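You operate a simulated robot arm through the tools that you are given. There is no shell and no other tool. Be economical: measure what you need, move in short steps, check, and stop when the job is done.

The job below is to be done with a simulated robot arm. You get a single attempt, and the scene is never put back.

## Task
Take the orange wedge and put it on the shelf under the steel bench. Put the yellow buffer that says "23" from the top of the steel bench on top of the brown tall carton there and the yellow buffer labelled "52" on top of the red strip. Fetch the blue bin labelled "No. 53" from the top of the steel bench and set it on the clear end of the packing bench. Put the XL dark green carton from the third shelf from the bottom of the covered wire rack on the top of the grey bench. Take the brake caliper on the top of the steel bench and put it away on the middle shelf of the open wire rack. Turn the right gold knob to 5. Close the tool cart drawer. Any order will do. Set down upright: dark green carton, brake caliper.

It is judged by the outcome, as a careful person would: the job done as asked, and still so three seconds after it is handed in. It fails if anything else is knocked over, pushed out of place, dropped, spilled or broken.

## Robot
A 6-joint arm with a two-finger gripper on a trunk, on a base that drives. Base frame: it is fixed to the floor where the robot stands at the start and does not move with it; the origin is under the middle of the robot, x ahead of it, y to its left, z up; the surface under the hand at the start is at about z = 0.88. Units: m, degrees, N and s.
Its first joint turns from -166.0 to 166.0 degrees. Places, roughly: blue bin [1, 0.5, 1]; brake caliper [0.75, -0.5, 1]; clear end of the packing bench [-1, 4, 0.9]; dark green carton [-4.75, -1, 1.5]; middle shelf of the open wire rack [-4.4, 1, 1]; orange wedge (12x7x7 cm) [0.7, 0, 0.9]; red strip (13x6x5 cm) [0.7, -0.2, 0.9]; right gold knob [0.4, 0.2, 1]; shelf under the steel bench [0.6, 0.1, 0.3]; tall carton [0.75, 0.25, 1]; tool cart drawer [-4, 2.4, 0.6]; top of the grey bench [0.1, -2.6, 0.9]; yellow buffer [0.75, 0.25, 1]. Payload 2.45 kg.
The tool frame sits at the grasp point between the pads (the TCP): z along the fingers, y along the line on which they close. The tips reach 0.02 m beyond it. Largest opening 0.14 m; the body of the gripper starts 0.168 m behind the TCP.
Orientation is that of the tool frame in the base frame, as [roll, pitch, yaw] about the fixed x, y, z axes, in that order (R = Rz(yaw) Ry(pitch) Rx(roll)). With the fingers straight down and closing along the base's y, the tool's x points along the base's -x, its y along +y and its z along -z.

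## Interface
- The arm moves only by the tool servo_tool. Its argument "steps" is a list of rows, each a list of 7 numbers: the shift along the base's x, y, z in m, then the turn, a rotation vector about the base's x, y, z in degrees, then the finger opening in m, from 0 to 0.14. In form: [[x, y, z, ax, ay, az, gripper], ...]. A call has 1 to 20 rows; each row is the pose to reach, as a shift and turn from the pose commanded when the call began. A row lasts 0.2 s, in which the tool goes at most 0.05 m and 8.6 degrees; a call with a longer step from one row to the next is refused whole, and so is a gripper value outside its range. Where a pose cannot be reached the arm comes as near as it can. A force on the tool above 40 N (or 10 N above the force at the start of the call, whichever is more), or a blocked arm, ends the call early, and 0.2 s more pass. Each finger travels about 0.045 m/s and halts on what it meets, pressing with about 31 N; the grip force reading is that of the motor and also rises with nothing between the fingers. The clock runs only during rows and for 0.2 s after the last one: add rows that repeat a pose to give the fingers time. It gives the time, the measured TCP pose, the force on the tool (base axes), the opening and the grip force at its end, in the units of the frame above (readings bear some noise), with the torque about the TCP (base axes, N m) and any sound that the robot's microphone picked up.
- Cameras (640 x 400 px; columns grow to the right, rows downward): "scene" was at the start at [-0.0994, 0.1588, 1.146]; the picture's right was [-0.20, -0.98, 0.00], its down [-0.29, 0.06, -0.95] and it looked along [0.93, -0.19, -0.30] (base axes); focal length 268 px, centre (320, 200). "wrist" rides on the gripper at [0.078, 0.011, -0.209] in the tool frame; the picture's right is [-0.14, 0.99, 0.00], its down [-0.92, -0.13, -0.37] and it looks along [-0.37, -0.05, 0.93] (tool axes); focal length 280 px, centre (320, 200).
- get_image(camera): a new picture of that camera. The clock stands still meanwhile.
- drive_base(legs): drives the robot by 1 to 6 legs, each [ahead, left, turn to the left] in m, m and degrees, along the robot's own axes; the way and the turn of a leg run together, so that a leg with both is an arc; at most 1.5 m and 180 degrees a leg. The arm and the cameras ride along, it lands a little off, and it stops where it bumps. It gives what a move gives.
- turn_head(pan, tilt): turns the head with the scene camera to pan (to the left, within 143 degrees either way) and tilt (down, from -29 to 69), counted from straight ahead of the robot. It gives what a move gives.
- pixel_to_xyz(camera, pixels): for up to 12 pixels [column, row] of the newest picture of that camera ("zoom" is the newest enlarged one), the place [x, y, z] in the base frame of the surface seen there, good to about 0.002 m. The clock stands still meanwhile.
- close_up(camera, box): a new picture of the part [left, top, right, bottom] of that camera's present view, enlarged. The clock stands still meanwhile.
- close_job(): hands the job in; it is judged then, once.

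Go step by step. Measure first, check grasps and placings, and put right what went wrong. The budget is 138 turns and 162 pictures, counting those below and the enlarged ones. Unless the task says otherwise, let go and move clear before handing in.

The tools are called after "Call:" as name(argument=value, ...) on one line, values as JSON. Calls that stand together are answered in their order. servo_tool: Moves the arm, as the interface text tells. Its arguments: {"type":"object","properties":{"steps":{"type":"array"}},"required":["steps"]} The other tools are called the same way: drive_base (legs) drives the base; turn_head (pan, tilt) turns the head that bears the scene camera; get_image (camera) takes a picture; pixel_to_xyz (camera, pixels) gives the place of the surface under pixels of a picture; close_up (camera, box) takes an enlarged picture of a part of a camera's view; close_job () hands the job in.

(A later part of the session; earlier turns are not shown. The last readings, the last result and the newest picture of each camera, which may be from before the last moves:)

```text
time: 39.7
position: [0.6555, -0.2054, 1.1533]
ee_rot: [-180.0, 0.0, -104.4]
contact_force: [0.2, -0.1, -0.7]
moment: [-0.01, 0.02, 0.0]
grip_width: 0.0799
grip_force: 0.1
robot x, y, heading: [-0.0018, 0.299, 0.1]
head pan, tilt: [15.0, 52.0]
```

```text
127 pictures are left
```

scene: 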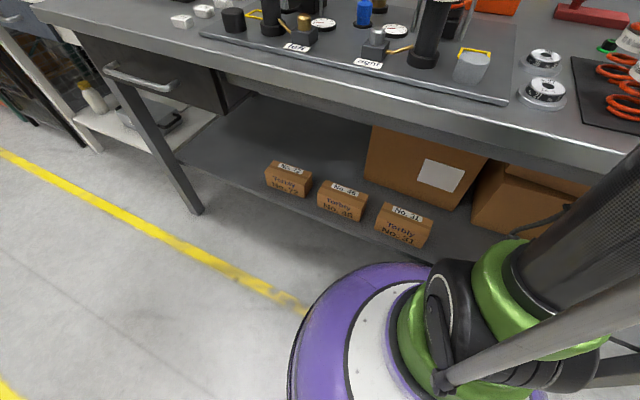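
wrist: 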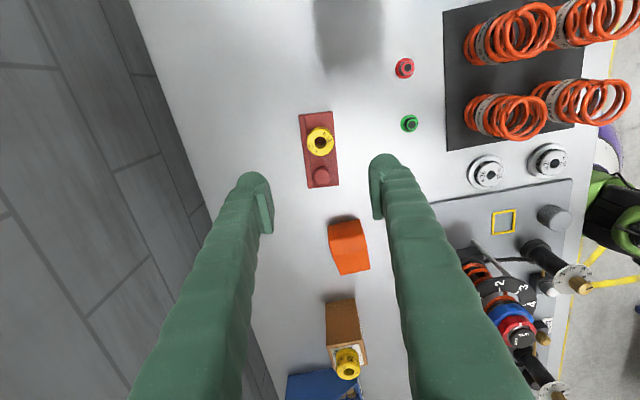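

Buffer 52 stands on the strip. Now measuring the wedge (350,245) precisely.

Call:
close_up(camera="wrist", box=[290, 205, 410, 280])

Call:
pixel_to_xyz(camera="zoom", pixels=[[215, 115], [345, 105], [225, 160], [380, 160], [260, 355], [410, 320], [280, 70], [320, 240], [212, 130], [385, 140], [240, 240], [400, 240]])

```text
5.33 times, centred on (350, 242) of wrist
```

zoom: 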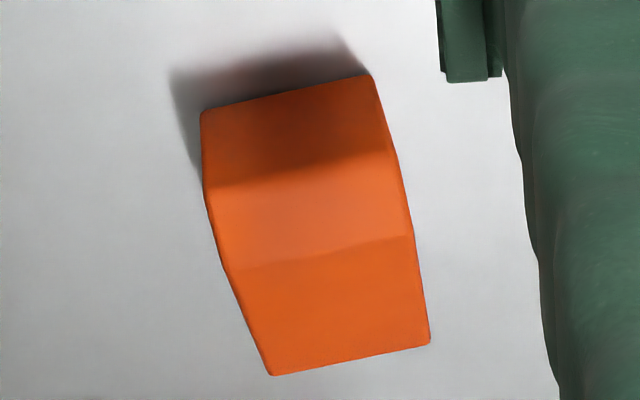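

```text
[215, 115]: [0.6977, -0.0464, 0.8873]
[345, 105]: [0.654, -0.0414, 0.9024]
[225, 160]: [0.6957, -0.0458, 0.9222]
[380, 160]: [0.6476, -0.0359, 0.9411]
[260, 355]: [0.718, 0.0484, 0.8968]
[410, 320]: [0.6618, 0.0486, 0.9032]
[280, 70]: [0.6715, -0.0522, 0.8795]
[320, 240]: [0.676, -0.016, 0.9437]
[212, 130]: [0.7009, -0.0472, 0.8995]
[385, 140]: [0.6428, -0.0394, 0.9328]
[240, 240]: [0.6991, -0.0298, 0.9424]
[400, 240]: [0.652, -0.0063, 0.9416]
```

Wedge: tall face at y≈-0.043, axis tilted 7°, top 0.9425. I'll go above it, turn to match, then tilt the tool 45° so that it can later enter under the bench.

Call:
servo_tool(steps=[[0.005, 0.045, 0, 0, 0, 3.6, 0.09], [0.01, 0.09, 0, 0, 0, 7.2, 0.09], [0.015, 0.135, 0, 0, 0, 7.2, 0.09], [0.022, 0.18, -0.01, 0, 0, 7.2, 0.09], [0.022, 0.199, -0.033, 0, 0, 7.2, 0.09], [0.022, 0.199, -0.033, 0, 0, 7.2, 0.09]])

Call:
servo_tool(steps=[[0, 0, 0, 7.44, -0.93, 0, 0.09], [0, 0, 0, 14.9, -1.87, 0, 0.09], [0, 0, 0, 22.3, -2.8, 0, 0.09], [0, 0, 0, 29.8, -3.73, 0, 0.09], [0, 0, 0, 37.2, -4.67, 0, 0.09], [0, 0, 0, 44.6, -5.6, 0, 0.09], [0, 0, 0, 44.6, -5.6, 0, 0.09]])

Call:
get_image(camera="wrist")

Call:
turn_head(pan=-20, tilt=20)

Call:
get_image(camera="scene")

```text
time: 41.1
position: [0.6751, -0.0061, 1.119]
ee_rot: [-179.9, 0.0, -97.3]
contact_force: [0.0, 0.6, 1.0]
moment: [-0.01, -0.04, -0.02]
grip_width: 0.0902
grip_force: 0.1
robot x, y, heading: [0.0028, 0.3006, 0.2]
head pan, tilt: [15.0, 52.0]
```

```text
time: 42.7
position: [0.6763, -0.0058, 1.1202]
ee_rot: [179.7, 45.0, -97.4]
contact_force: [-0.6, 0.2, -0.1]
moment: [0.01, 0.05, 0.02]
grip_width: 0.0901
grip_force: 0.0
robot x, y, heading: [0.0029, 0.2995, -0.0]
head pan, tilt: [15.0, 52.0]
```

```text
125 pictures are left
```

wrist: 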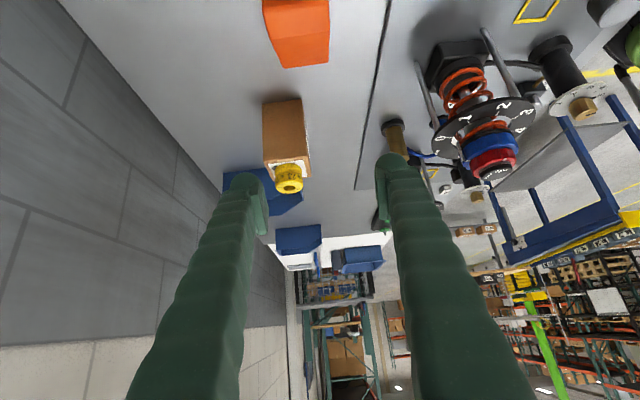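

```text
time: 43.7
position: [0.6757, -0.0058, 1.1212]
ee_rot: [179.8, 45.0, -97.4]
contact_force: [-1.0, -0.1, 0.5]
moment: [-0.01, 0.03, -0.01]
grip_width: 0.09
grip_force: 0.0
robot x, y, heading: [0.0003, 0.3015, 0.1]
head pan, tilt: [-20.0, 20.0]
```

```text
124 pictures are left
```

scene: 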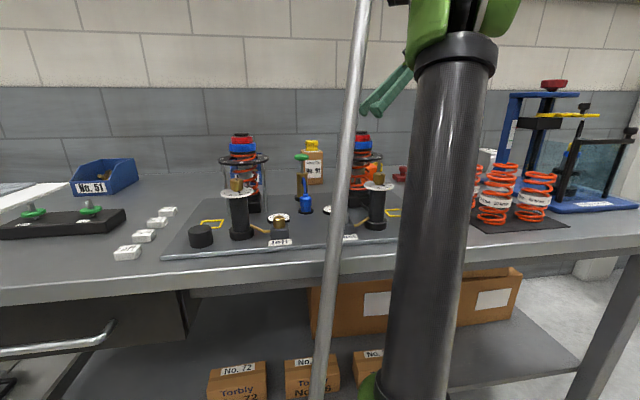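

Orientation reached, with the wedge under the fingers. Descending vertically and closing.

Call:
servo_tool(steps=[[0.001, 0, -0.045, 0, 0, 0, 0.09], [0.0015, 0, -0.09, 0, 0, 0, 0.09], [0.0015, 0, -0.135, 0, 0, 0, 0.09], [0.0015, 0, -0.175, 0, 0, 0, 0.09], [0.0015, 0, -0.203, 0, 0, 0, 0.09], [0.0015, 0, -0.203, 0, 0, 0, 0.075], [0.0015, 0, -0.203, 0, 0, 0, 0.06], [0.0015, 0, -0.203, 0, 0, 0, 0.045], [0.0015, 0, -0.203, 0, 0, 0, 0.045], [0.0015, 0, -0.203, 0, 0, 0, 0.045]])

Call:
get_image(camera="wrist")

```text
time: 45.9
position: [0.6756, -0.006, 0.9186]
ee_rot: [179.8, 45.0, -97.4]
contact_force: [3.1, -0.2, -0.1]
moment: [0.02, -0.03, -0.08]
grip_width: 0.0674
grip_force: 30.6
robot x, y, heading: [-0.0012, 0.3004, -0.2]
head pan, tilt: [-20.0, 20.0]
```

```text
123 pictures are left
```

wrist: 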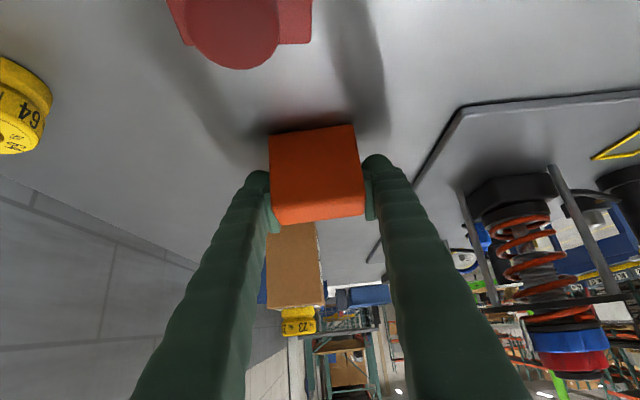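

Wedge held at 0.067. Lifting and turning it so the tool points forward.

Call:
servo_tool(steps=[[0, 0, 0.045, 0, 0, 0, 0.045], [0, 0, 0.09, 0, 0, 0, 0.045], [0, 0, 0.135, 0, 0, 0, 0.045], [0, 0, 0.18, 0, 0, 0, 0.045], [0, 0, 0.225, 0, 0, 0, 0.045], [0, 0, 0.26, 0, 0, -8.3, 0.045], [0, 0, 0.28, 0, 0, -16.6, 0.045], [-0.01, 0, 0.28, 0, 0, -24.9, 0.045], [-0.02, 0, 0.28, 0, 0, -33.2, 0.045], [-0.03, 0, 0.28, 0, 0, -41.5, 0.045], [-0.04, 0, 0.28, 0, 0, -49.8, 0.045], [-0.05, 0, 0.28, 0, 0, -58.1, 0.045], [-0.06, 0, 0.28, 0, 0, -66.4, 0.045], [-0.07, 0, 0.28, 0, 0, -74.7, 0.045], [-0.08, 0, 0.28, 0, 0, -83, 0.045], [-0.08, 0, 0.28, 0, 0, -83, 0.045]])

Call:
get_image(camera="wrist")

```text
time: 49.5
position: [0.6195, -0.0278, 1.2042]
ee_rot: [179.8, 45.0, 179.4]
contact_force: [-0.1, -0.1, -3.7]
moment: [0.01, 0.0, 0.0]
grip_width: 0.0674
grip_force: 30.8
robot x, y, heading: [0.0016, 0.2984, -0.2]
head pan, tilt: [-20.0, 20.0]
stopped in row 16: the arm was blocked; the commanded pose is now the measured one
```

```text
122 pictures are left
```

wrist: 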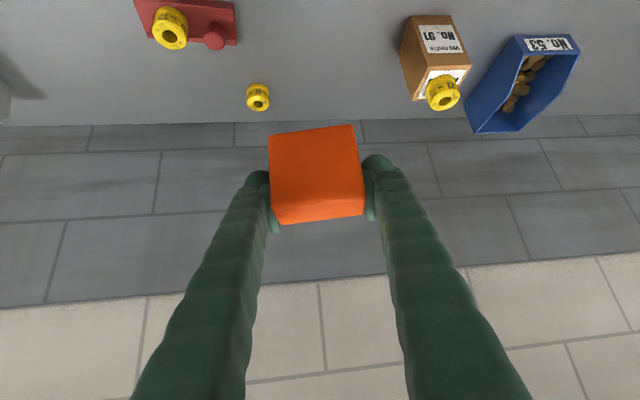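

The arm touched a limit but the wedge is secure and pointing forward. Checking the floor behind before reversing.

Call:
turn_head(pan=143, tilt=20)

Call:
get_image(camera="scene")

Call:
turn_head(pan=-143, tilt=20)

Call:
get_image(camera="scene")

Call:
turn_head(pan=75, tilt=20)

Call:
get_image(camera="scene")

```text
time: 52.0
position: [0.6192, -0.0254, 1.2049]
ee_rot: [179.8, 45.0, 179.4]
contact_force: [-0.5, 0.0, -4.1]
moment: [-0.02, 0.06, 0.07]
grip_width: 0.0672
grip_force: 31.0
robot x, y, heading: [-0.0004, 0.3015, 0.1]
head pan, tilt: [143.0, 20.0]
```

```text
121 pictures are left
```

scene: 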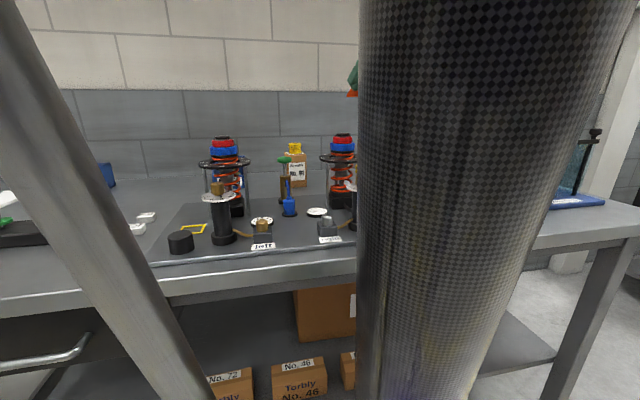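

```text
time: 55.9
position: [0.6179, -0.0248, 1.2045]
ee_rot: [179.8, 45.1, 179.5]
contact_force: [0.5, 0.8, -3.5]
moment: [-0.04, 0.06, 0.0]
grip_width: 0.0672
grip_force: 31.0
robot x, y, heading: [0.0026, 0.3019, 0.1]
head pan, tilt: [-143.0, 20.0]
```

```text
120 pictures are left
```

scene: 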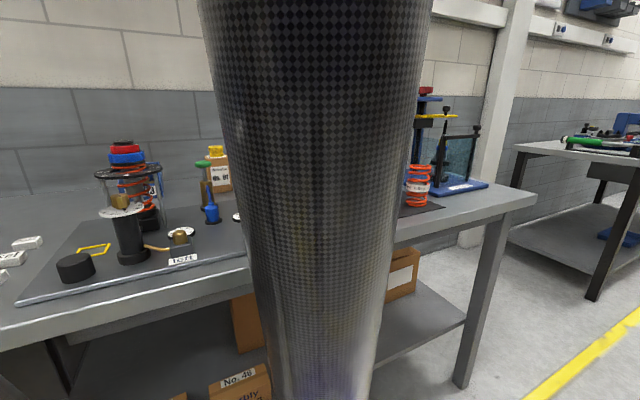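

```text
time: 59.1
position: [0.6179, -0.0251, 1.2054]
ee_rot: [179.8, 45.0, 179.5]
contact_force: [-0.1, -0.3, -3.7]
moment: [0.01, 0.01, 0.02]
grip_width: 0.0671
grip_force: 30.8
robot x, y, heading: [-0.0, 0.3018, -0.0]
head pan, tilt: [75.0, 20.0]
```

```text
119 pictures are left
```

scene: 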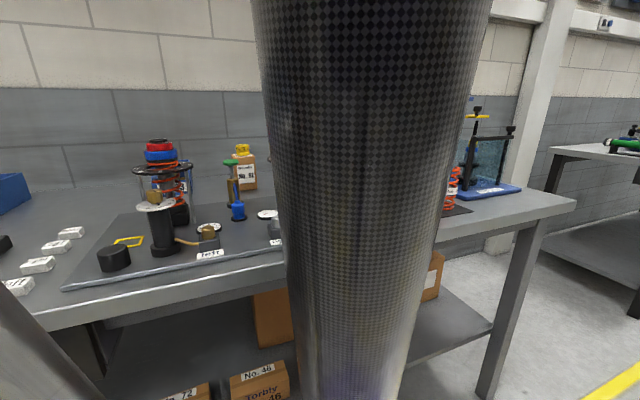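

The pictures still show the bench though the pan reads 75; I'll check whether the head really turns.

Call:
turn_head(pan=40, tilt=40)

Call:
get_image(camera="scene")

```text
time: 60.1
position: [0.6182, -0.0255, 1.2046]
ee_rot: [179.8, 45.0, 179.6]
contact_force: [0.0, -0.8, -3.5]
moment: [0.01, 0.03, -0.01]
grip_width: 0.0674
grip_force: 31.1
robot x, y, heading: [0.0024, 0.3015, -0.1]
head pan, tilt: [40.0, 40.0]
```

```text
118 pictures are left
```

scene: 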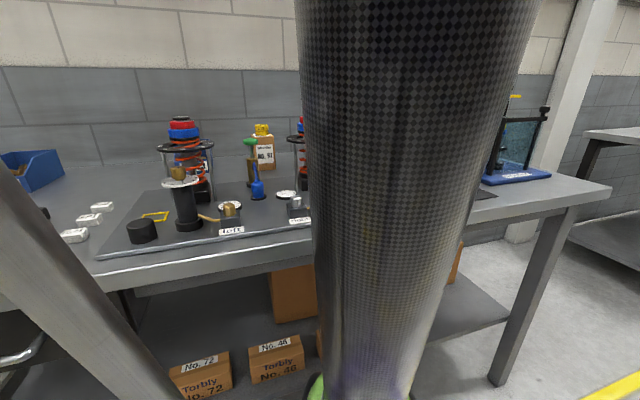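

The head seems jammed, likely by the arm that got blocked. I'll move the arm outward to free it and look again.

Call:
servo_tool(steps=[[0.03, 0, 0.0, 0, 0, 0, 0.045], [0.06, 0, 0.0, 0, 0, 0, 0.045], [0.09, -0.02, 0.0, 0, 0, 0, 0.045], [0.12, -0.04, 0, 0, 0, 0, 0.045], [0.12, -0.04, 0, 0, 0, 0, 0.045]])

Call:
turn_head(pan=40, tilt=30)

Call:
get_image(camera="scene")

```text
time: 61.3
position: [0.737, -0.0649, 1.2033]
ee_rot: [179.8, 45.0, 179.5]
contact_force: [0.4, -0.7, -4.5]
moment: [0.01, 0.01, 0.0]
grip_width: 0.0673
grip_force: 31.1
robot x, y, heading: [-0.002, 0.2978, -0.1]
head pan, tilt: [40.0, 40.0]
```

```text
time: 62.0
position: [0.7368, -0.0647, 1.2038]
ee_rot: [179.7, 44.9, 179.5]
contact_force: [0.7, -0.6, -4.3]
moment: [0.0, 0.03, -0.03]
grip_width: 0.0675
grip_force: 31.0
robot x, y, heading: [-0.0034, 0.2999, 0.1]
head pan, tilt: [40.0, 30.0]
```

```text
117 pictures are left
```

scene: 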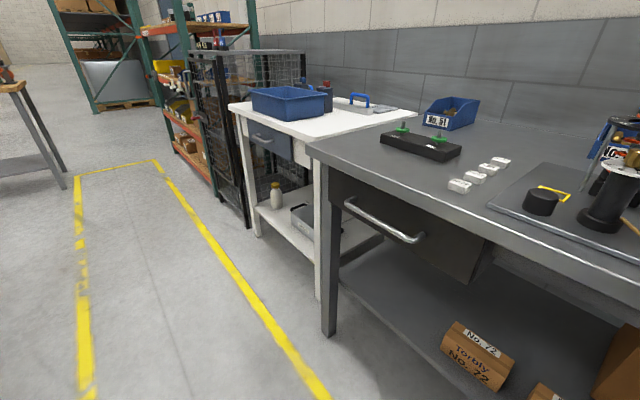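

The head is free again. Looking behind.

Call:
turn_head(pan=130, tilt=15)

Call:
get_image(camera="scene")

Call:
turn_head(pan=-143, tilt=15)

Call:
get_image(camera="scene")

```text
time: 63.6
position: [0.7377, -0.0658, 1.204]
ee_rot: [179.9, 45.0, 179.5]
contact_force: [0.9, 0.3, -3.6]
moment: [0.01, 0.03, 0.0]
grip_width: 0.0673
grip_force: 31.0
robot x, y, heading: [-0.0019, 0.3036, 0.1]
head pan, tilt: [130.0, 15.0]
```

```text
116 pictures are left
```

scene: 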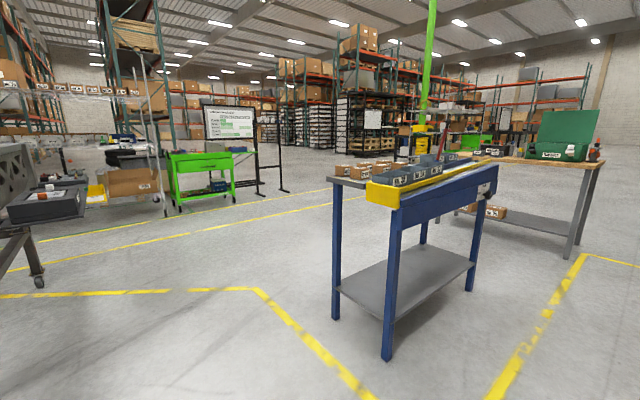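

```text
time: 67.4
position: [0.7372, -0.0654, 1.2033]
ee_rot: [179.9, 45.1, 179.5]
contact_force: [-0.9, 0.2, -4.3]
moment: [-0.02, 0.04, 0.0]
grip_width: 0.0671
grip_force: 31.2
robot x, y, heading: [-0.001, 0.2987, -0.2]
head pan, tilt: [-143.0, 15.0]
```

```text
115 pictures are left
```

scene: 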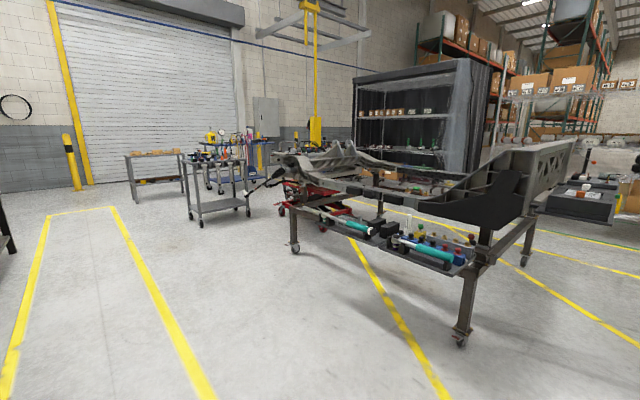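

Clear behind. Reversing 0.5 m, then 0.32 m left.

Call:
drive_base(legs=[[-0.55, 0, 0], [0, 0.32, 0]])

Call:
turn_head(pan=0, tilt=35)

Call:
get_image(camera="scene")

Call:
pixel_to_xyz(camera="scene", pixels=[[200, 250], [250, 250], [300, 250], [320, 300], [350, 250], [400, 250], [200, 150], [320, 150], [320, 200]])

```text
time: 72.3
position: [0.1907, 0.2559, 1.2035]
ee_rot: [179.8, 44.9, 179.3]
contact_force: [0.2, 0.3, -3.1]
moment: [-0.03, -0.02, -0.02]
grip_width: 0.0671
grip_force: 30.9
robot x, y, heading: [-0.5432, 0.6237, -0.2]
head pan, tilt: [-143.0, 15.0]
```

```text
time: 74.6
position: [0.1904, 0.2558, 1.2039]
ee_rot: [179.8, 44.9, 179.3]
contact_force: [0.0, 0.3, -3.5]
moment: [-0.01, 0.0, 0.0]
grip_width: 0.0673
grip_force: 31.3
robot x, y, heading: [-0.5436, 0.6219, 0.1]
head pan, tilt: [0.0, 35.0]
```

```text
114 pictures are left
```

scene: 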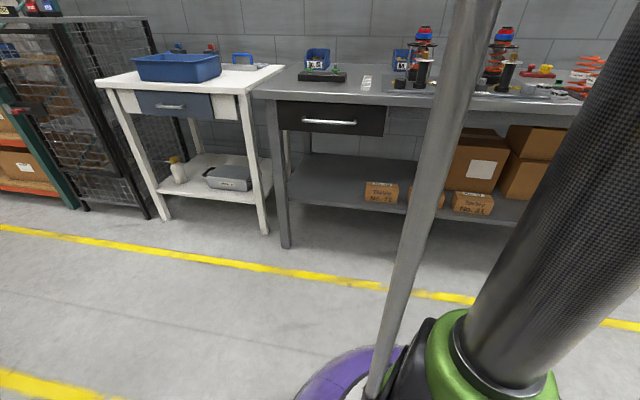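

```text
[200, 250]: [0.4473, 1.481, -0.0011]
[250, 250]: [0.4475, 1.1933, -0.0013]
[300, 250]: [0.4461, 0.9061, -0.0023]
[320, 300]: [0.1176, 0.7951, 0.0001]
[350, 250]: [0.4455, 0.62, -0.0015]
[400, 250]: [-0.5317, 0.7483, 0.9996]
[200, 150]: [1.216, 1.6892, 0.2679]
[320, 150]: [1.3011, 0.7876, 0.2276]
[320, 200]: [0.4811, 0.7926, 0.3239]
```

Target on the shelf: about (0.58, 0.68), left of box No. 72. First moving the arm to the robot's centre line.

Call:
servo_tool(steps=[[-0.01, 0.045, 0, 0, 0, 0, 0.045], [-0.02, 0.09, 0, 0, 0, 0, 0.045], [-0.03, 0.135, 0, 0, 0, 0, 0.045], [-0.04, 0.18, 0, 0, 0, 0, 0.045], [-0.05, 0.225, 0, 0, 0, 0, 0.045], [-0.05, 0.27, 0, 0, 0, 0, 0.045], [-0.05, 0.315, 0, 0, 0, 0, 0.045], [-0.05, 0.36, 0, 0, 0, 0, 0.045], [-0.05, 0.4, 0, 0, 0, 0, 0.045], [-0.05, 0.4, 0, 0, 0, 0, 0.045]])

Call:
pixel_to_xyz(camera="scene", pixels=[[330, 134], [278, 128], [385, 135], [365, 195], [398, 200], [345, 185], [330, 165], [285, 200], [270, 97]])

```text
time: 76.8
position: [0.1412, 0.6552, 1.2059]
ee_rot: [179.8, 44.9, 179.4]
contact_force: [-0.4, -0.4, -3.6]
moment: [0.01, 0.0, -0.01]
grip_width: 0.0671
grip_force: 31.5
robot x, y, heading: [-0.5472, 0.6219, -0.1]
head pan, tilt: [0.0, 35.0]
```

```text
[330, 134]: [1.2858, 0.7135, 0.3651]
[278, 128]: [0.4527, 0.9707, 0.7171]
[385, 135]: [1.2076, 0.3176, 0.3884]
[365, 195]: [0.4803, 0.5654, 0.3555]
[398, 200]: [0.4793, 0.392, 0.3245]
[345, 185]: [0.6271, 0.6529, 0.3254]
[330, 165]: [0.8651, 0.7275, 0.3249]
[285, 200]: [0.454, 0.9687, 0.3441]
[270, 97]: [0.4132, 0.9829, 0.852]
```

There is clearance (drawer bottom about 0.74, shelf 0.325). Lowering in front of the bench.

Call:
servo_tool(steps=[[0, 0.01, -0.045, 0, 0, 0, 0.045], [0, 0.02, -0.09, 0, 0, 0, 0.045], [0, 0.03, -0.135, 0, 0, 0, 0.045], [0, 0.03, -0.18, 0, 0, 0, 0.045], [0, 0.03, -0.225, 0, 0, 0, 0.045], [0, 0.03, -0.27, 0, 0, 0, 0.045], [0, 0.03, -0.315, 0, 0, 0, 0.045], [0, 0.03, -0.36, 0, 0, 0, 0.045], [0, 0.03, -0.405, 0, 0, 0, 0.045], [0, 0.03, -0.45, 0, 0, 0, 0.045], [0, 0.03, -0.495, 0, 0, 0, 0.045], [0, 0.03, -0.54, 0, 0, 0, 0.045], [0, 0.03, -0.585, 0, 0, 0, 0.045], [0, 0.03, -0.63, 0, 0, 0, 0.045], [0, 0.03, -0.675, 0, 0, 0, 0.045], [0, 0.03, -0.72, 0, 0, 0, 0.045], [0, 0.03, -0.76, 0, 0, 0, 0.045], [0, 0.03, -0.76, 0, 0, 0, 0.045]])

Call:
get_image(camera="scene")

Call:
get_image(camera="wrist")

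```text
time: 80.6
position: [0.1771, 0.6903, 0.522]
ee_rot: [179.8, 44.8, 179.2]
contact_force: [0.6, 0.1, -3.8]
moment: [0.0, 0.06, 0.01]
grip_width: 0.0675
grip_force: 31.5
out of reach, approached as far as the arm can: row 15, 16, 17, 18
robot x, y, heading: [-0.5426, 0.6204, -0.1]
head pan, tilt: [0.0, 35.0]
```

```text
113 pictures are left
```

scene: 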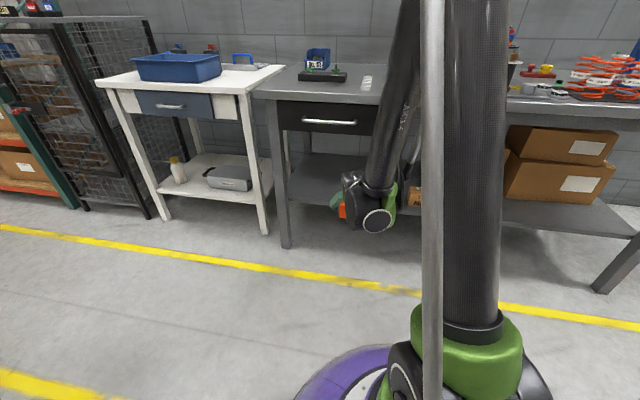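

```text
112 pictures are left
```

wrist: 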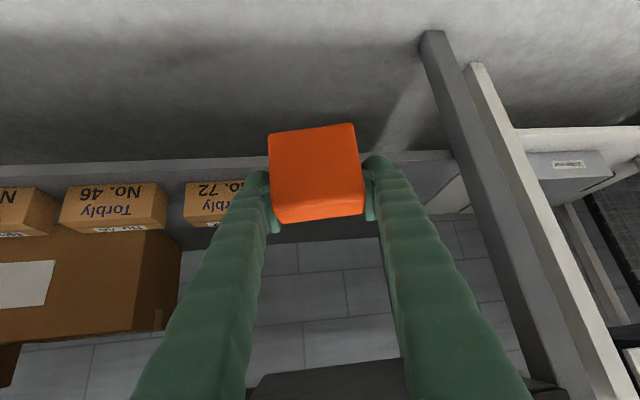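

The arm runs out of reach this far out; nearer to the robot it can get lower. I'll pull the tool in toward the robot and down, then drive forward.

Call:
servo_tool(steps=[[-0.04, 0, 0, 0, 0, 0, 0.045], [-0.08, 0, 0, 0, 0, 0, 0.045], [-0.12, 0, 0, 0, 0, 0, 0.045], [-0.16, 0, -0.01, 0, 0, 0, 0.045], [-0.2, 0, -0.025, 0, 0, 0, 0.045], [-0.23, 0, -0.04, 0, 0, 0, 0.045], [-0.23, 0, -0.04, 0, 0, 0, 0.045]])

```text
time: 82.2
position: [-0.0413, 0.6946, 0.5799]
ee_rot: [179.8, 44.9, 179.4]
contact_force: [-0.3, -0.5, -3.8]
moment: [0.03, 0.0, 0.0]
grip_width: 0.0674
grip_force: 31.0
out of reach, approached as far as the arm can: row 1, 2, 3, 4, 5, 6, 7
robot x, y, heading: [-0.5464, 0.6231, -0.2]
head pan, tilt: [0.0, 35.0]
```

Close in, the fold limits it; farther out with the forearm leaning forward should get lower. Backing off 0.2 m to test at longer reach in front of the bench.

Call:
drive_base(legs=[[-0.25, 0, 0]])

Call:
servo_tool(steps=[[0.02, 0, 0.04, 0, 0, 0, 0.045], [0.04, 0, 0.08, 0, 0, 0, 0.045], [0.06, 0, 0.12, 0, 0, 0, 0.045], [0.1, 0, 0.14, 0, 0, 0, 0.045], [0.145, 0, 0.14, 0, 0, 0, 0.045], [0.19, 0, 0.14, 0, 0, 0, 0.045], [0.235, 0, 0.14, 0, 0, 0, 0.045], [0.28, 0, 0.14, 0, 0, 0, 0.045], [0.325, 0, 0.14, 0, 0, 0, 0.045], [0.37, 0, 0.14, 0, 0, 0, 0.045], [0.41, 0, 0.12, 0, 0, 0, 0.045], [0.43, 0, 0.08, 0, 0, 0, 0.045], [0.43, 0, 0.04, 0, 0, 0, 0.045], [0.43, 0, 0.0, 0, 0, 0, 0.045], [0.43, 0, 0.0, 0, 0, 0, 0.045]])

Call:
get_image(camera="scene")

```text
time: 84.0
position: [-0.2932, 0.6955, 0.5798]
ee_rot: [179.7, 45.0, 179.4]
contact_force: [0.2, -0.4, -3.2]
moment: [-0.03, 0.03, -0.03]
grip_width: 0.0674
grip_force: 30.6
robot x, y, heading: [-0.7992, 0.6197, -0.3]
head pan, tilt: [0.0, 35.0]
```

```text
time: 87.2
position: [0.1364, 0.6965, 0.5801]
ee_rot: [179.8, 45.0, 179.4]
contact_force: [0.1, -0.4, -3.7]
moment: [-0.03, 0.05, 0.01]
grip_width: 0.0673
grip_force: 31.4
robot x, y, heading: [-0.7949, 0.6231, -0.0]
head pan, tilt: [0.0, 35.0]
```

```text
111 pictures are left
```

scene: 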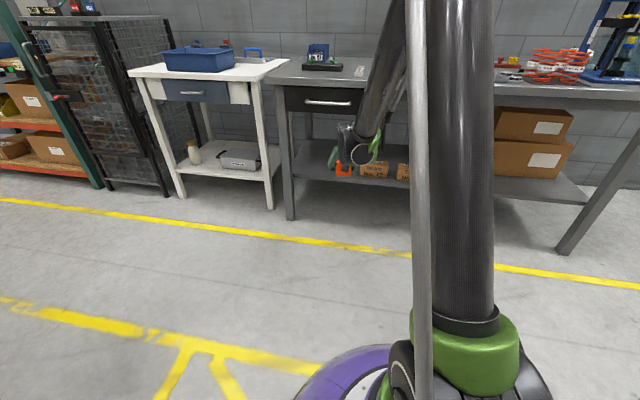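

It reached that easily. Now lowering to 0.40 here.

Call:
servo_tool(steps=[[0, 0, -0.045, 0, 0, 0, 0.045], [0, 0, -0.09, 0, 0, 0, 0.045], [0, 0, -0.135, 0, 0, 0, 0.045], [0, 0, -0.175, 0, 0, 0, 0.045], [0, 0, -0.175, 0, 0, 0, 0.045]])

Call:
get_image(camera="scene")

Call:
get_image(camera="wrist")

```text
time: 88.4
position: [0.136, 0.696, 0.4045]
ee_rot: [179.7, 44.9, 179.4]
contact_force: [-0.2, 0.5, -5.1]
moment: [-0.01, 0.04, 0.03]
grip_width: 0.0672
grip_force: 31.0
robot x, y, heading: [-0.7959, 0.6252, -0.1]
head pan, tilt: [0.0, 35.0]
```

```text
110 pictures are left
```

scene: 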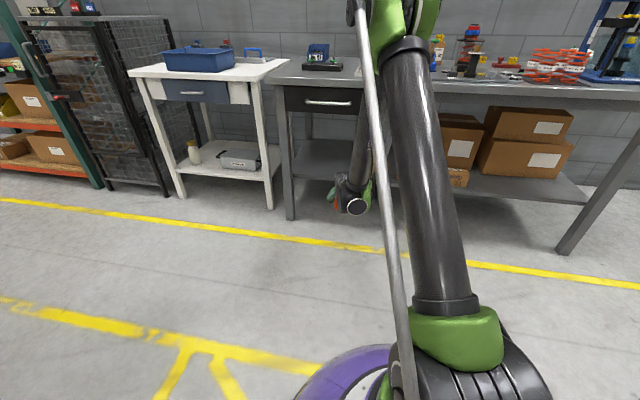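

```text
109 pictures are left
```

wrist: 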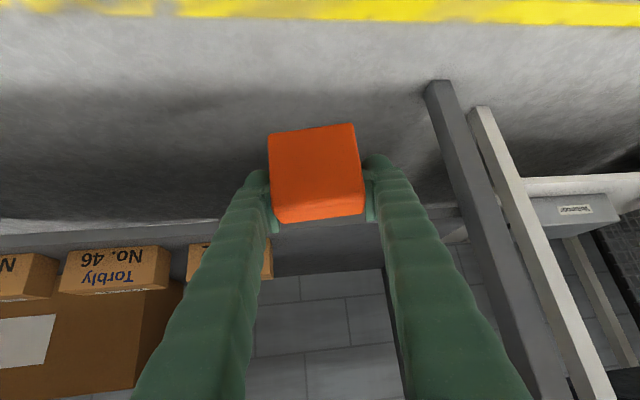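

It reaches z=0.404 here. Checking where the forearm lies, to be sure it clears the bench edge when driving in.

Call:
pixel_to_xyz(camera="scene", pixels=[[362, 120], [368, 90], [357, 160], [350, 180], [320, 102], [355, 70], [335, 70], [357, 208]])

```text
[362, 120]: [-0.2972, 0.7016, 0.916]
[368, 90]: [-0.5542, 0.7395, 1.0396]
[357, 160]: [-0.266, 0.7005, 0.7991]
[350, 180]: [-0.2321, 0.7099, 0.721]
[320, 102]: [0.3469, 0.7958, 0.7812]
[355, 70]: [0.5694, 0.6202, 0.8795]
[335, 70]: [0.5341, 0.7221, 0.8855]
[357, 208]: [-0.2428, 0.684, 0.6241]
```

Forearm stays about 0.1 m ahead of the bench edge. Driving forward 0.42 m.

Call:
drive_base(legs=[[0.42, 0, 0]])

Call:
get_image(camera="wrist")

Call:
get_image(camera="scene")

```text
time: 91.0
position: [0.5597, 0.6938, 0.4051]
ee_rot: [179.8, 44.9, 179.3]
contact_force: [-0.2, -0.2, -4.0]
moment: [0.02, 0.01, -0.02]
grip_width: 0.067
grip_force: 31.3
robot x, y, heading: [-0.3761, 0.6177, -0.2]
head pan, tilt: [0.0, 35.0]
```

```text
108 pictures are left
```

wrist: 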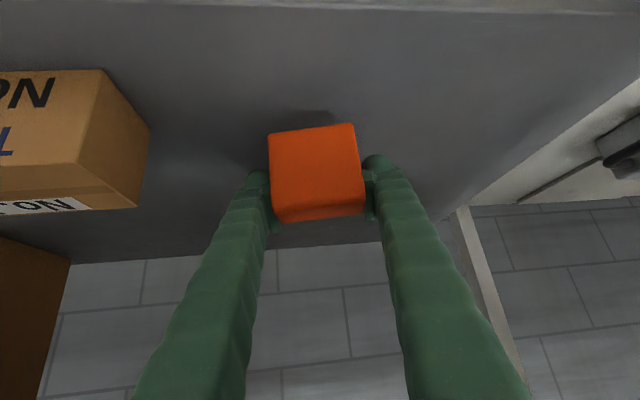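

```text
107 pictures are left
```

scene: 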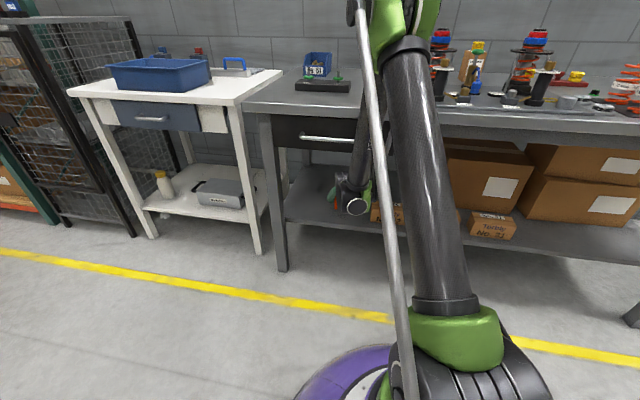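

The wedge is over clear shelf. Lowering 0.04 and releasing.

Call:
servo_tool(steps=[[0, 0, -0.02, 0, 0, 0, 0.045], [0, 0, -0.034, 0, 0, 0, 0.045], [0, 0, -0.039, 0, 0, 0, 0.045], [0, 0, -0.0405, 0, 0, 0, 0.045], [0, 0, -0.0405, 0, 0, 0, 0.045]])

Call:
get_image(camera="wrist")

```text
time: 92.2
position: [0.5591, 0.6947, 0.365]
ee_rot: [179.8, 44.9, 179.3]
contact_force: [-11.7, 0.0, 10.8]
moment: [-0.03, -0.68, -0.03]
grip_width: 0.0673
grip_force: 31.4
robot x, y, heading: [-0.3751, 0.6201, -0.2]
head pan, tilt: [0.0, 35.0]
```

```text
106 pictures are left
```

wrist: 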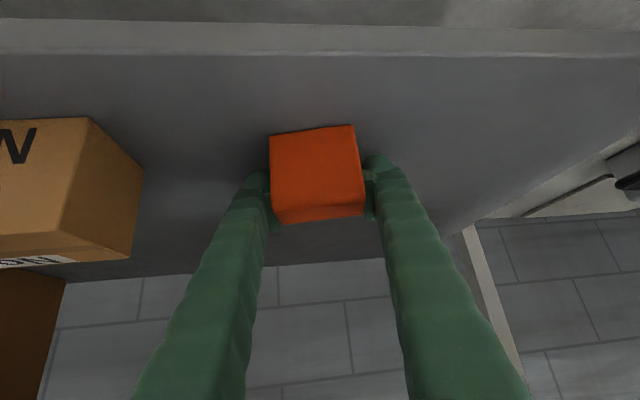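

Contact felt. Opening and backing out along the tool.

Call:
servo_tool(steps=[[0, 0, 0.001, 0, 0, 0, 0.06], [0, 0, 0.001, 0, 0, 0, 0.075], [0, 0, 0.001, 0, 0, 0, 0.09], [0, 0, 0.001, 0, 0, 0, 0.095], [-0.03, 0, 0.03, 0, 0, 0, 0.095], [-0.06, 0, 0.06, 0, 0, 0, 0.095], [-0.08, 0, 0.085, 0, 0, 0, 0.095], [-0.08, 0, 0.085, 0, 0, 0, 0.095]])

Call:
get_image(camera="wrist")

```text
time: 94.0
position: [0.4794, 0.6937, 0.4485]
ee_rot: [179.9, 44.9, 179.3]
contact_force: [-0.6, 0.7, -0.5]
moment: [0.01, 0.02, 0.04]
grip_width: 0.0949
grip_force: 0.0
robot x, y, heading: [-0.3741, 0.6235, -0.2]
head pan, tilt: [0.0, 35.0]
```

```text
105 pictures are left
```

wrist: 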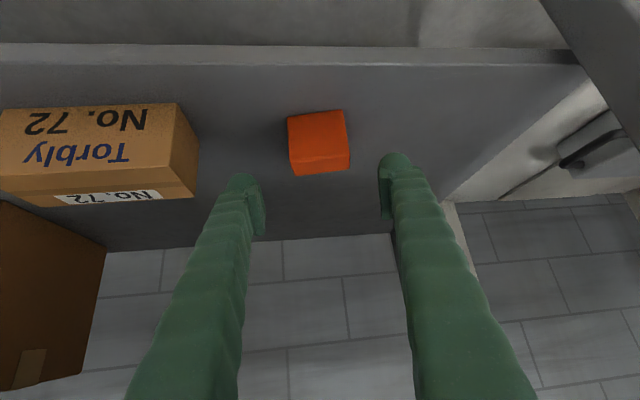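

Wedge is resting on the shelf. Backing out, then raising the arm.

Call:
drive_base(legs=[[-0.5, 0, 0]])

Call:
servo_tool(steps=[[0, 0, 0.045, 0, 0, 0, 0.1], [0, 0, 0.09, 0, 0, 0, 0.1], [0, 0, 0.135, 0, 0, 0, 0.1], [0, 0, 0.18, 0, 0, 0, 0.11], [0, 0, 0.225, 0, 0, 0, 0.12], [0, 0, 0.27, 0, 0, 0, 0.12], [0, 0, 0.315, 0, 0, 0, 0.12], [0, 0, 0.36, 0, 0, 0, 0.12], [0, 0, 0.405, 0, 0, 0, 0.12], [0, 0, 0.45, 0, 0, 0, 0.12], [0, 0, 0.495, 0, 7.5, 0, 0.12], [0, 0, 0.54, 0, 15, 0, 0.12], [0, 0, 0.585, 0, 22.5, 0, 0.12], [0, 0, 0.63, 0, 30, 0, 0.12], [0, 0, 0.675, 0, 37.5, 0, 0.12], [0, 0, 0.72, 0, 45, 0, 0.12], [0, 0, 0.75, 0, 45, 0, 0.12], [0, 0, 0.75, 0, 45, 0, 0.12]])

```text
time: 96.9
position: [-0.0164, 0.6921, 0.4487]
ee_rot: [179.8, 44.9, 179.2]
contact_force: [-0.7, 0.5, 0.6]
moment: [-0.01, 0.0, 0.01]
grip_width: 0.0949
grip_force: 0.0
robot x, y, heading: [-0.8706, 0.6215, -0.5]
head pan, tilt: [0.0, 35.0]
```

```text
time: 100.7
position: [-0.0159, 0.6921, 1.1987]
ee_rot: [-179.5, -0.3, 179.3]
contact_force: [0.8, 0.0, 0.2]
moment: [-0.03, 0.0, 0.0]
grip_width: 0.1199
grip_force: 0.1
robot x, y, heading: [-0.8696, 0.6231, -0.5]
head pan, tilt: [0.0, 35.0]
```

Now to the bin No. 53: drive right then forward, arm above the rigs.

Call:
drive_base(legs=[[0, -0.31, 0.5], [0.84, 0, 0]])

Call:
get_image(camera="wrist")

```text
time: 106.9
position: [0.8294, 0.3926, 1.1984]
ee_rot: [-179.6, -0.1, 179.9]
contact_force: [0.8, 0.1, 0.1]
moment: [0.02, 0.03, 0.02]
grip_width: 0.1199
grip_force: 0.0
robot x, y, heading: [-0.0257, 0.3169, -0.0]
head pan, tilt: [0.0, 35.0]
```

```text
104 pictures are left
```

wrist: 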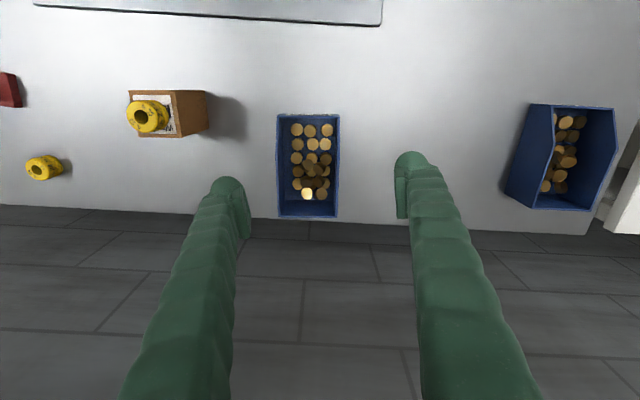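

Call:
close_up(camera="wrist", box=[230, 100, 390, 225])

Call:
pixel_to_xyz(camera="wrist", pixels=[[279, 117], [337, 117], [279, 165], [338, 165], [279, 216], [336, 215], [308, 216], [308, 150], [300, 185], [308, 118], [265, 165], [350, 165]])

```text
3.20 times, centred on (310, 162) of wrist
```

zoom: 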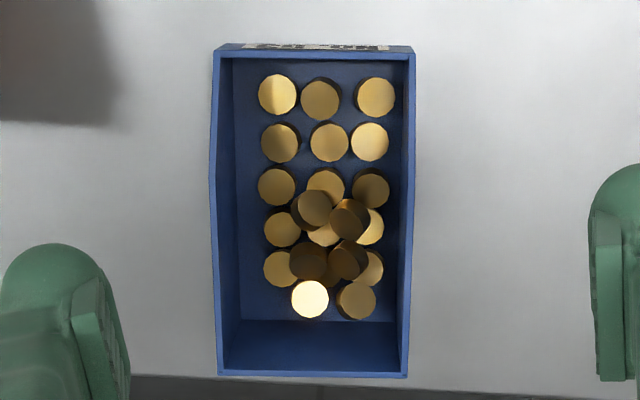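

```text
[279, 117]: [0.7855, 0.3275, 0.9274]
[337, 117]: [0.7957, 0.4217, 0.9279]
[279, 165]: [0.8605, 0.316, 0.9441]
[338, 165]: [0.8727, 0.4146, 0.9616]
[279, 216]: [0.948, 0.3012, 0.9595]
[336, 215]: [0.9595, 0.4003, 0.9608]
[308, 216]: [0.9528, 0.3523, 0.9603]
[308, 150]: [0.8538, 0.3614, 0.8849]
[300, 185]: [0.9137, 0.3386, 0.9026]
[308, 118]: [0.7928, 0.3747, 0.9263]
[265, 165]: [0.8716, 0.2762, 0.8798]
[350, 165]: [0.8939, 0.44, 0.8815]
```

Bin 53: axis yawed -8.3°, centre (0.873, 0.364), width 0.10, with loose brass discs inside. Grip it across the width near the middle.

Call:
servo_tool(steps=[[0, -0.0286, -0.035, 0, 0, -4, 0.135], [0.01, -0.0286, -0.08, 0, 0, -8.3, 0.138], [0.025, -0.0286, -0.125, 0, 0, -8.3, 0.138], [0.035, -0.0286, -0.17, 0, 0, -8.3, 0.138], [0.0456, -0.0286, -0.2, 0, 0, -8.3, 0.138], [0.0456, -0.0286, -0.2, 0, 0, -8.3, 0.138]])

Call:
get_image(camera="wrist")

```text
time: 108.3
position: [0.8723, 0.3626, 0.9972]
ee_rot: [-179.4, -0.1, 171.6]
contact_force: [0.1, 0.9, -0.8]
moment: [0.01, -0.03, 0.0]
grip_width: 0.1383
grip_force: 0.1
robot x, y, heading: [-0.0255, 0.3162, -0.1]
head pan, tilt: [0.0, 35.0]
```

```text
102 pictures are left
```

wrist: 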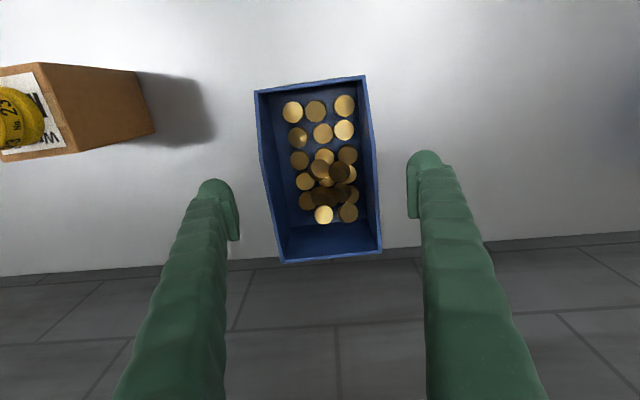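

Fingers straddle the bin evenly. Descending and closing.

Call:
servo_tool(steps=[[0.001, 0.001, -0.04, 0, 0, 0, 0.138], [0.001, 0.001, -0.075, 0, 0, 0, 0.138], [0.001, 0.001, -0.084, 0, 0, 0, 0.138], [0.001, 0.001, -0.084, 0, 0, 0, 0.12], [0.001, 0.001, -0.084, 0, 0, 0, 0.105], [0.001, 0.001, -0.084, 0, 0, 0, 0.09], [0.001, 0.001, -0.084, 0, 0, 0, 0.08], [0.001, 0.001, -0.084, 0, 0, 0, 0.08]])

Call:
get_image(camera="wrist")

```text
time: 110.1
position: [0.8747, 0.3639, 0.9148]
ee_rot: [-179.4, -0.1, 171.6]
contact_force: [0.1, -2.3, 1.5]
moment: [0.01, 0.02, -0.03]
grip_width: 0.117
grip_force: 31.1
robot x, y, heading: [-0.0271, 0.3194, 0.0]
head pan, tilt: [0.0, 35.0]
```

```text
101 pictures are left
```

wrist: 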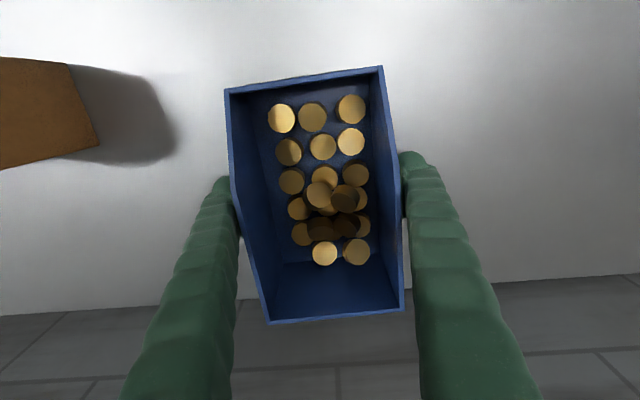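

Gripped at 0.117. Trial lift.

Call:
servo_tool(steps=[[0, 0, 0.01, 0, 0, 0, 0.08], [0, 0, 0.03, 0, 0, 0, 0.08], [0, 0, 0.06, 0, 0, 0, 0.08], [0, 0, 0.1, 0, 0, 0, 0.08], [0, 0, 0.1, 0, 0, 0, 0.08]])

Call:
get_image(camera="wrist")

```text
time: 111.3
position: [0.8758, 0.3635, 1.0152]
ee_rot: [-179.4, -0.1, 171.6]
contact_force: [-0.9, 0.0, -5.3]
moment: [0.02, 0.0, 0.02]
grip_width: 0.1169
grip_force: 31.5
robot x, y, heading: [-0.0259, 0.3194, 0.3]
head pan, tilt: [0.0, 35.0]
```

```text
100 pictures are left
```

wrist: 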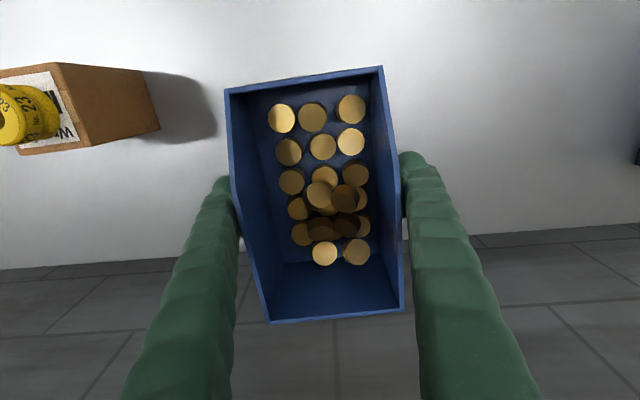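

Secure, load 0.5 kg. Raising and pulling in, then backing off over the rigs.

Call:
servo_tool(steps=[[0, 0, 0.03, 0, 0, 0, 0.08], [-0.02, 0, 0.07, 0, 0, 0, 0.08], [-0.04, 0, 0.11, 0, 0, 0, 0.08], [-0.06, 0, 0.15, 0, 0, 0, 0.08], [-0.075, 0, 0.19, 0, 0, 0, 0.08], [-0.085, 0, 0.23, 0, 0, 0, 0.08], [-0.09, 0, 0.24, 0, 0, 0, 0.08], [-0.09, 0, 0.24, 0, 0, 0, 0.08]])

Call:
drive_base(legs=[[-0.7, 0, 0]])

Call:
turn_head(pan=90, tilt=15)

Call:
get_image(camera="scene")

Call:
get_image(camera="wrist")

```text
time: 113.1
position: [0.7865, 0.3644, 1.2542]
ee_rot: [-179.5, 0.0, 171.6]
contact_force: [0.5, -0.6, -3.7]
moment: [0.01, 0.05, -0.01]
grip_width: 0.1167
grip_force: 30.9
robot x, y, heading: [-0.0268, 0.3177, -0.1]
head pan, tilt: [0.0, 35.0]
```

```text
time: 116.9
position: [0.09, 0.3625, 1.2547]
ee_rot: [-179.5, -0.1, 171.5]
contact_force: [-0.1, -0.2, -4.9]
moment: [-0.02, -0.01, -0.02]
grip_width: 0.1168
grip_force: 31.0
robot x, y, heading: [-0.7225, 0.3154, 0.2]
head pan, tilt: [0.0, 35.0]
```

```text
time: 118.6
position: [0.0905, 0.3621, 1.2539]
ee_rot: [-179.5, -0.1, 171.5]
contact_force: [0.5, 0.0, -2.8]
moment: [-0.04, 0.0, -0.02]
grip_width: 0.1168
grip_force: 31.7
robot x, y, heading: [-0.7219, 0.3189, 0.3]
head pan, tilt: [90.0, 15.0]
```

```text
99 pictures are left
```

scene: 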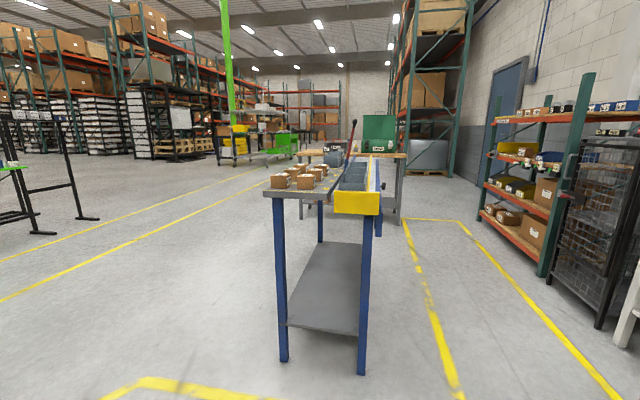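

```text
98 pictures are left
```

wrist: 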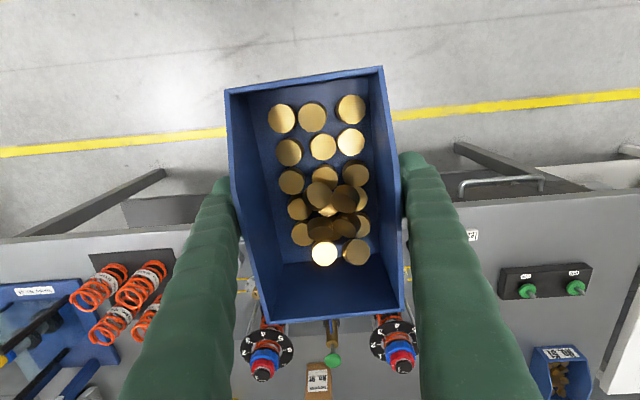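

Two benches ahead to the left: a blue one and, behind it, a wooden one with a green case. Measuring which is at (-1, 4).

Call:
pixel_to_xyz(camera="scene", pixels=[[350, 200], [270, 193], [335, 190], [300, 156], [330, 158], [400, 156], [380, 150], [285, 350], [360, 370], [325, 240], [402, 220], [300, 218]])

Call:
close_up(camera="scene", box=[250, 110, 430, 222])

```text
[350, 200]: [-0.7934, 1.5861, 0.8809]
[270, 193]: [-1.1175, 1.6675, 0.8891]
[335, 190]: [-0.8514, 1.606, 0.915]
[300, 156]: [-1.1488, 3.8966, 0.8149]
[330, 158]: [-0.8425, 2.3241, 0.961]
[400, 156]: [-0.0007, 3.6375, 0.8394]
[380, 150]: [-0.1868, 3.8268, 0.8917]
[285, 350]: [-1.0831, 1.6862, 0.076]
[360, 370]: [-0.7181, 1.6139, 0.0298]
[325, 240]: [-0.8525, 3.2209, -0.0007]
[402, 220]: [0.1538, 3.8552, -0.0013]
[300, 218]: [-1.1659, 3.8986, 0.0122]
```

```text
3.56 times, centred on (340, 166) of scene
```

zoom: 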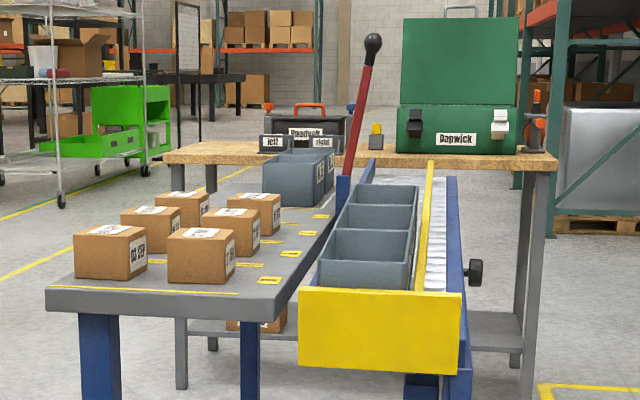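

The wooden packing bench spans x≈-1.15…0 at y≈3.7–4.2; the blue bench stands in between. Checking lane widths.

Call:
pixel_to_xyz(camera="scene", pixels=[[548, 270], [600, 322], [625, 335], [430, 300], [385, 187], [377, 210], [368, 365], [500, 220], [310, 135], [265, 155]])

Call:
pixel_to_xyz(camera="zoom", pixels=[[175, 155], [240, 155], [475, 272], [435, 165], [455, 190], [290, 150], [340, 120], [545, 160], [180, 380], [460, 145]])

```text
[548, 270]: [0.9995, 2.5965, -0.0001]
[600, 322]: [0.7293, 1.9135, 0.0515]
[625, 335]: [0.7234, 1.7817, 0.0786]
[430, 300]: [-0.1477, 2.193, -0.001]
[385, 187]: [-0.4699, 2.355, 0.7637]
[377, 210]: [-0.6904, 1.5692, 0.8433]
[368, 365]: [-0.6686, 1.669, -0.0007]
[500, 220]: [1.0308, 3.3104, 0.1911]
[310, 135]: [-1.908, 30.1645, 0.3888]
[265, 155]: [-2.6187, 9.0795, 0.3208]
```

```text
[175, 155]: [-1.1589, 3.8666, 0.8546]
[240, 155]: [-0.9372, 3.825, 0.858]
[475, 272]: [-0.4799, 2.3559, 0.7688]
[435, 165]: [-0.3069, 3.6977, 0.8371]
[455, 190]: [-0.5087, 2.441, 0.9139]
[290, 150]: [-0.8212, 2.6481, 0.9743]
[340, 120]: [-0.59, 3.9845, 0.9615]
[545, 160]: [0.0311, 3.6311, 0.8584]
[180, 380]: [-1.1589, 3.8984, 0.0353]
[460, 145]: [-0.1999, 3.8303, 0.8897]
```

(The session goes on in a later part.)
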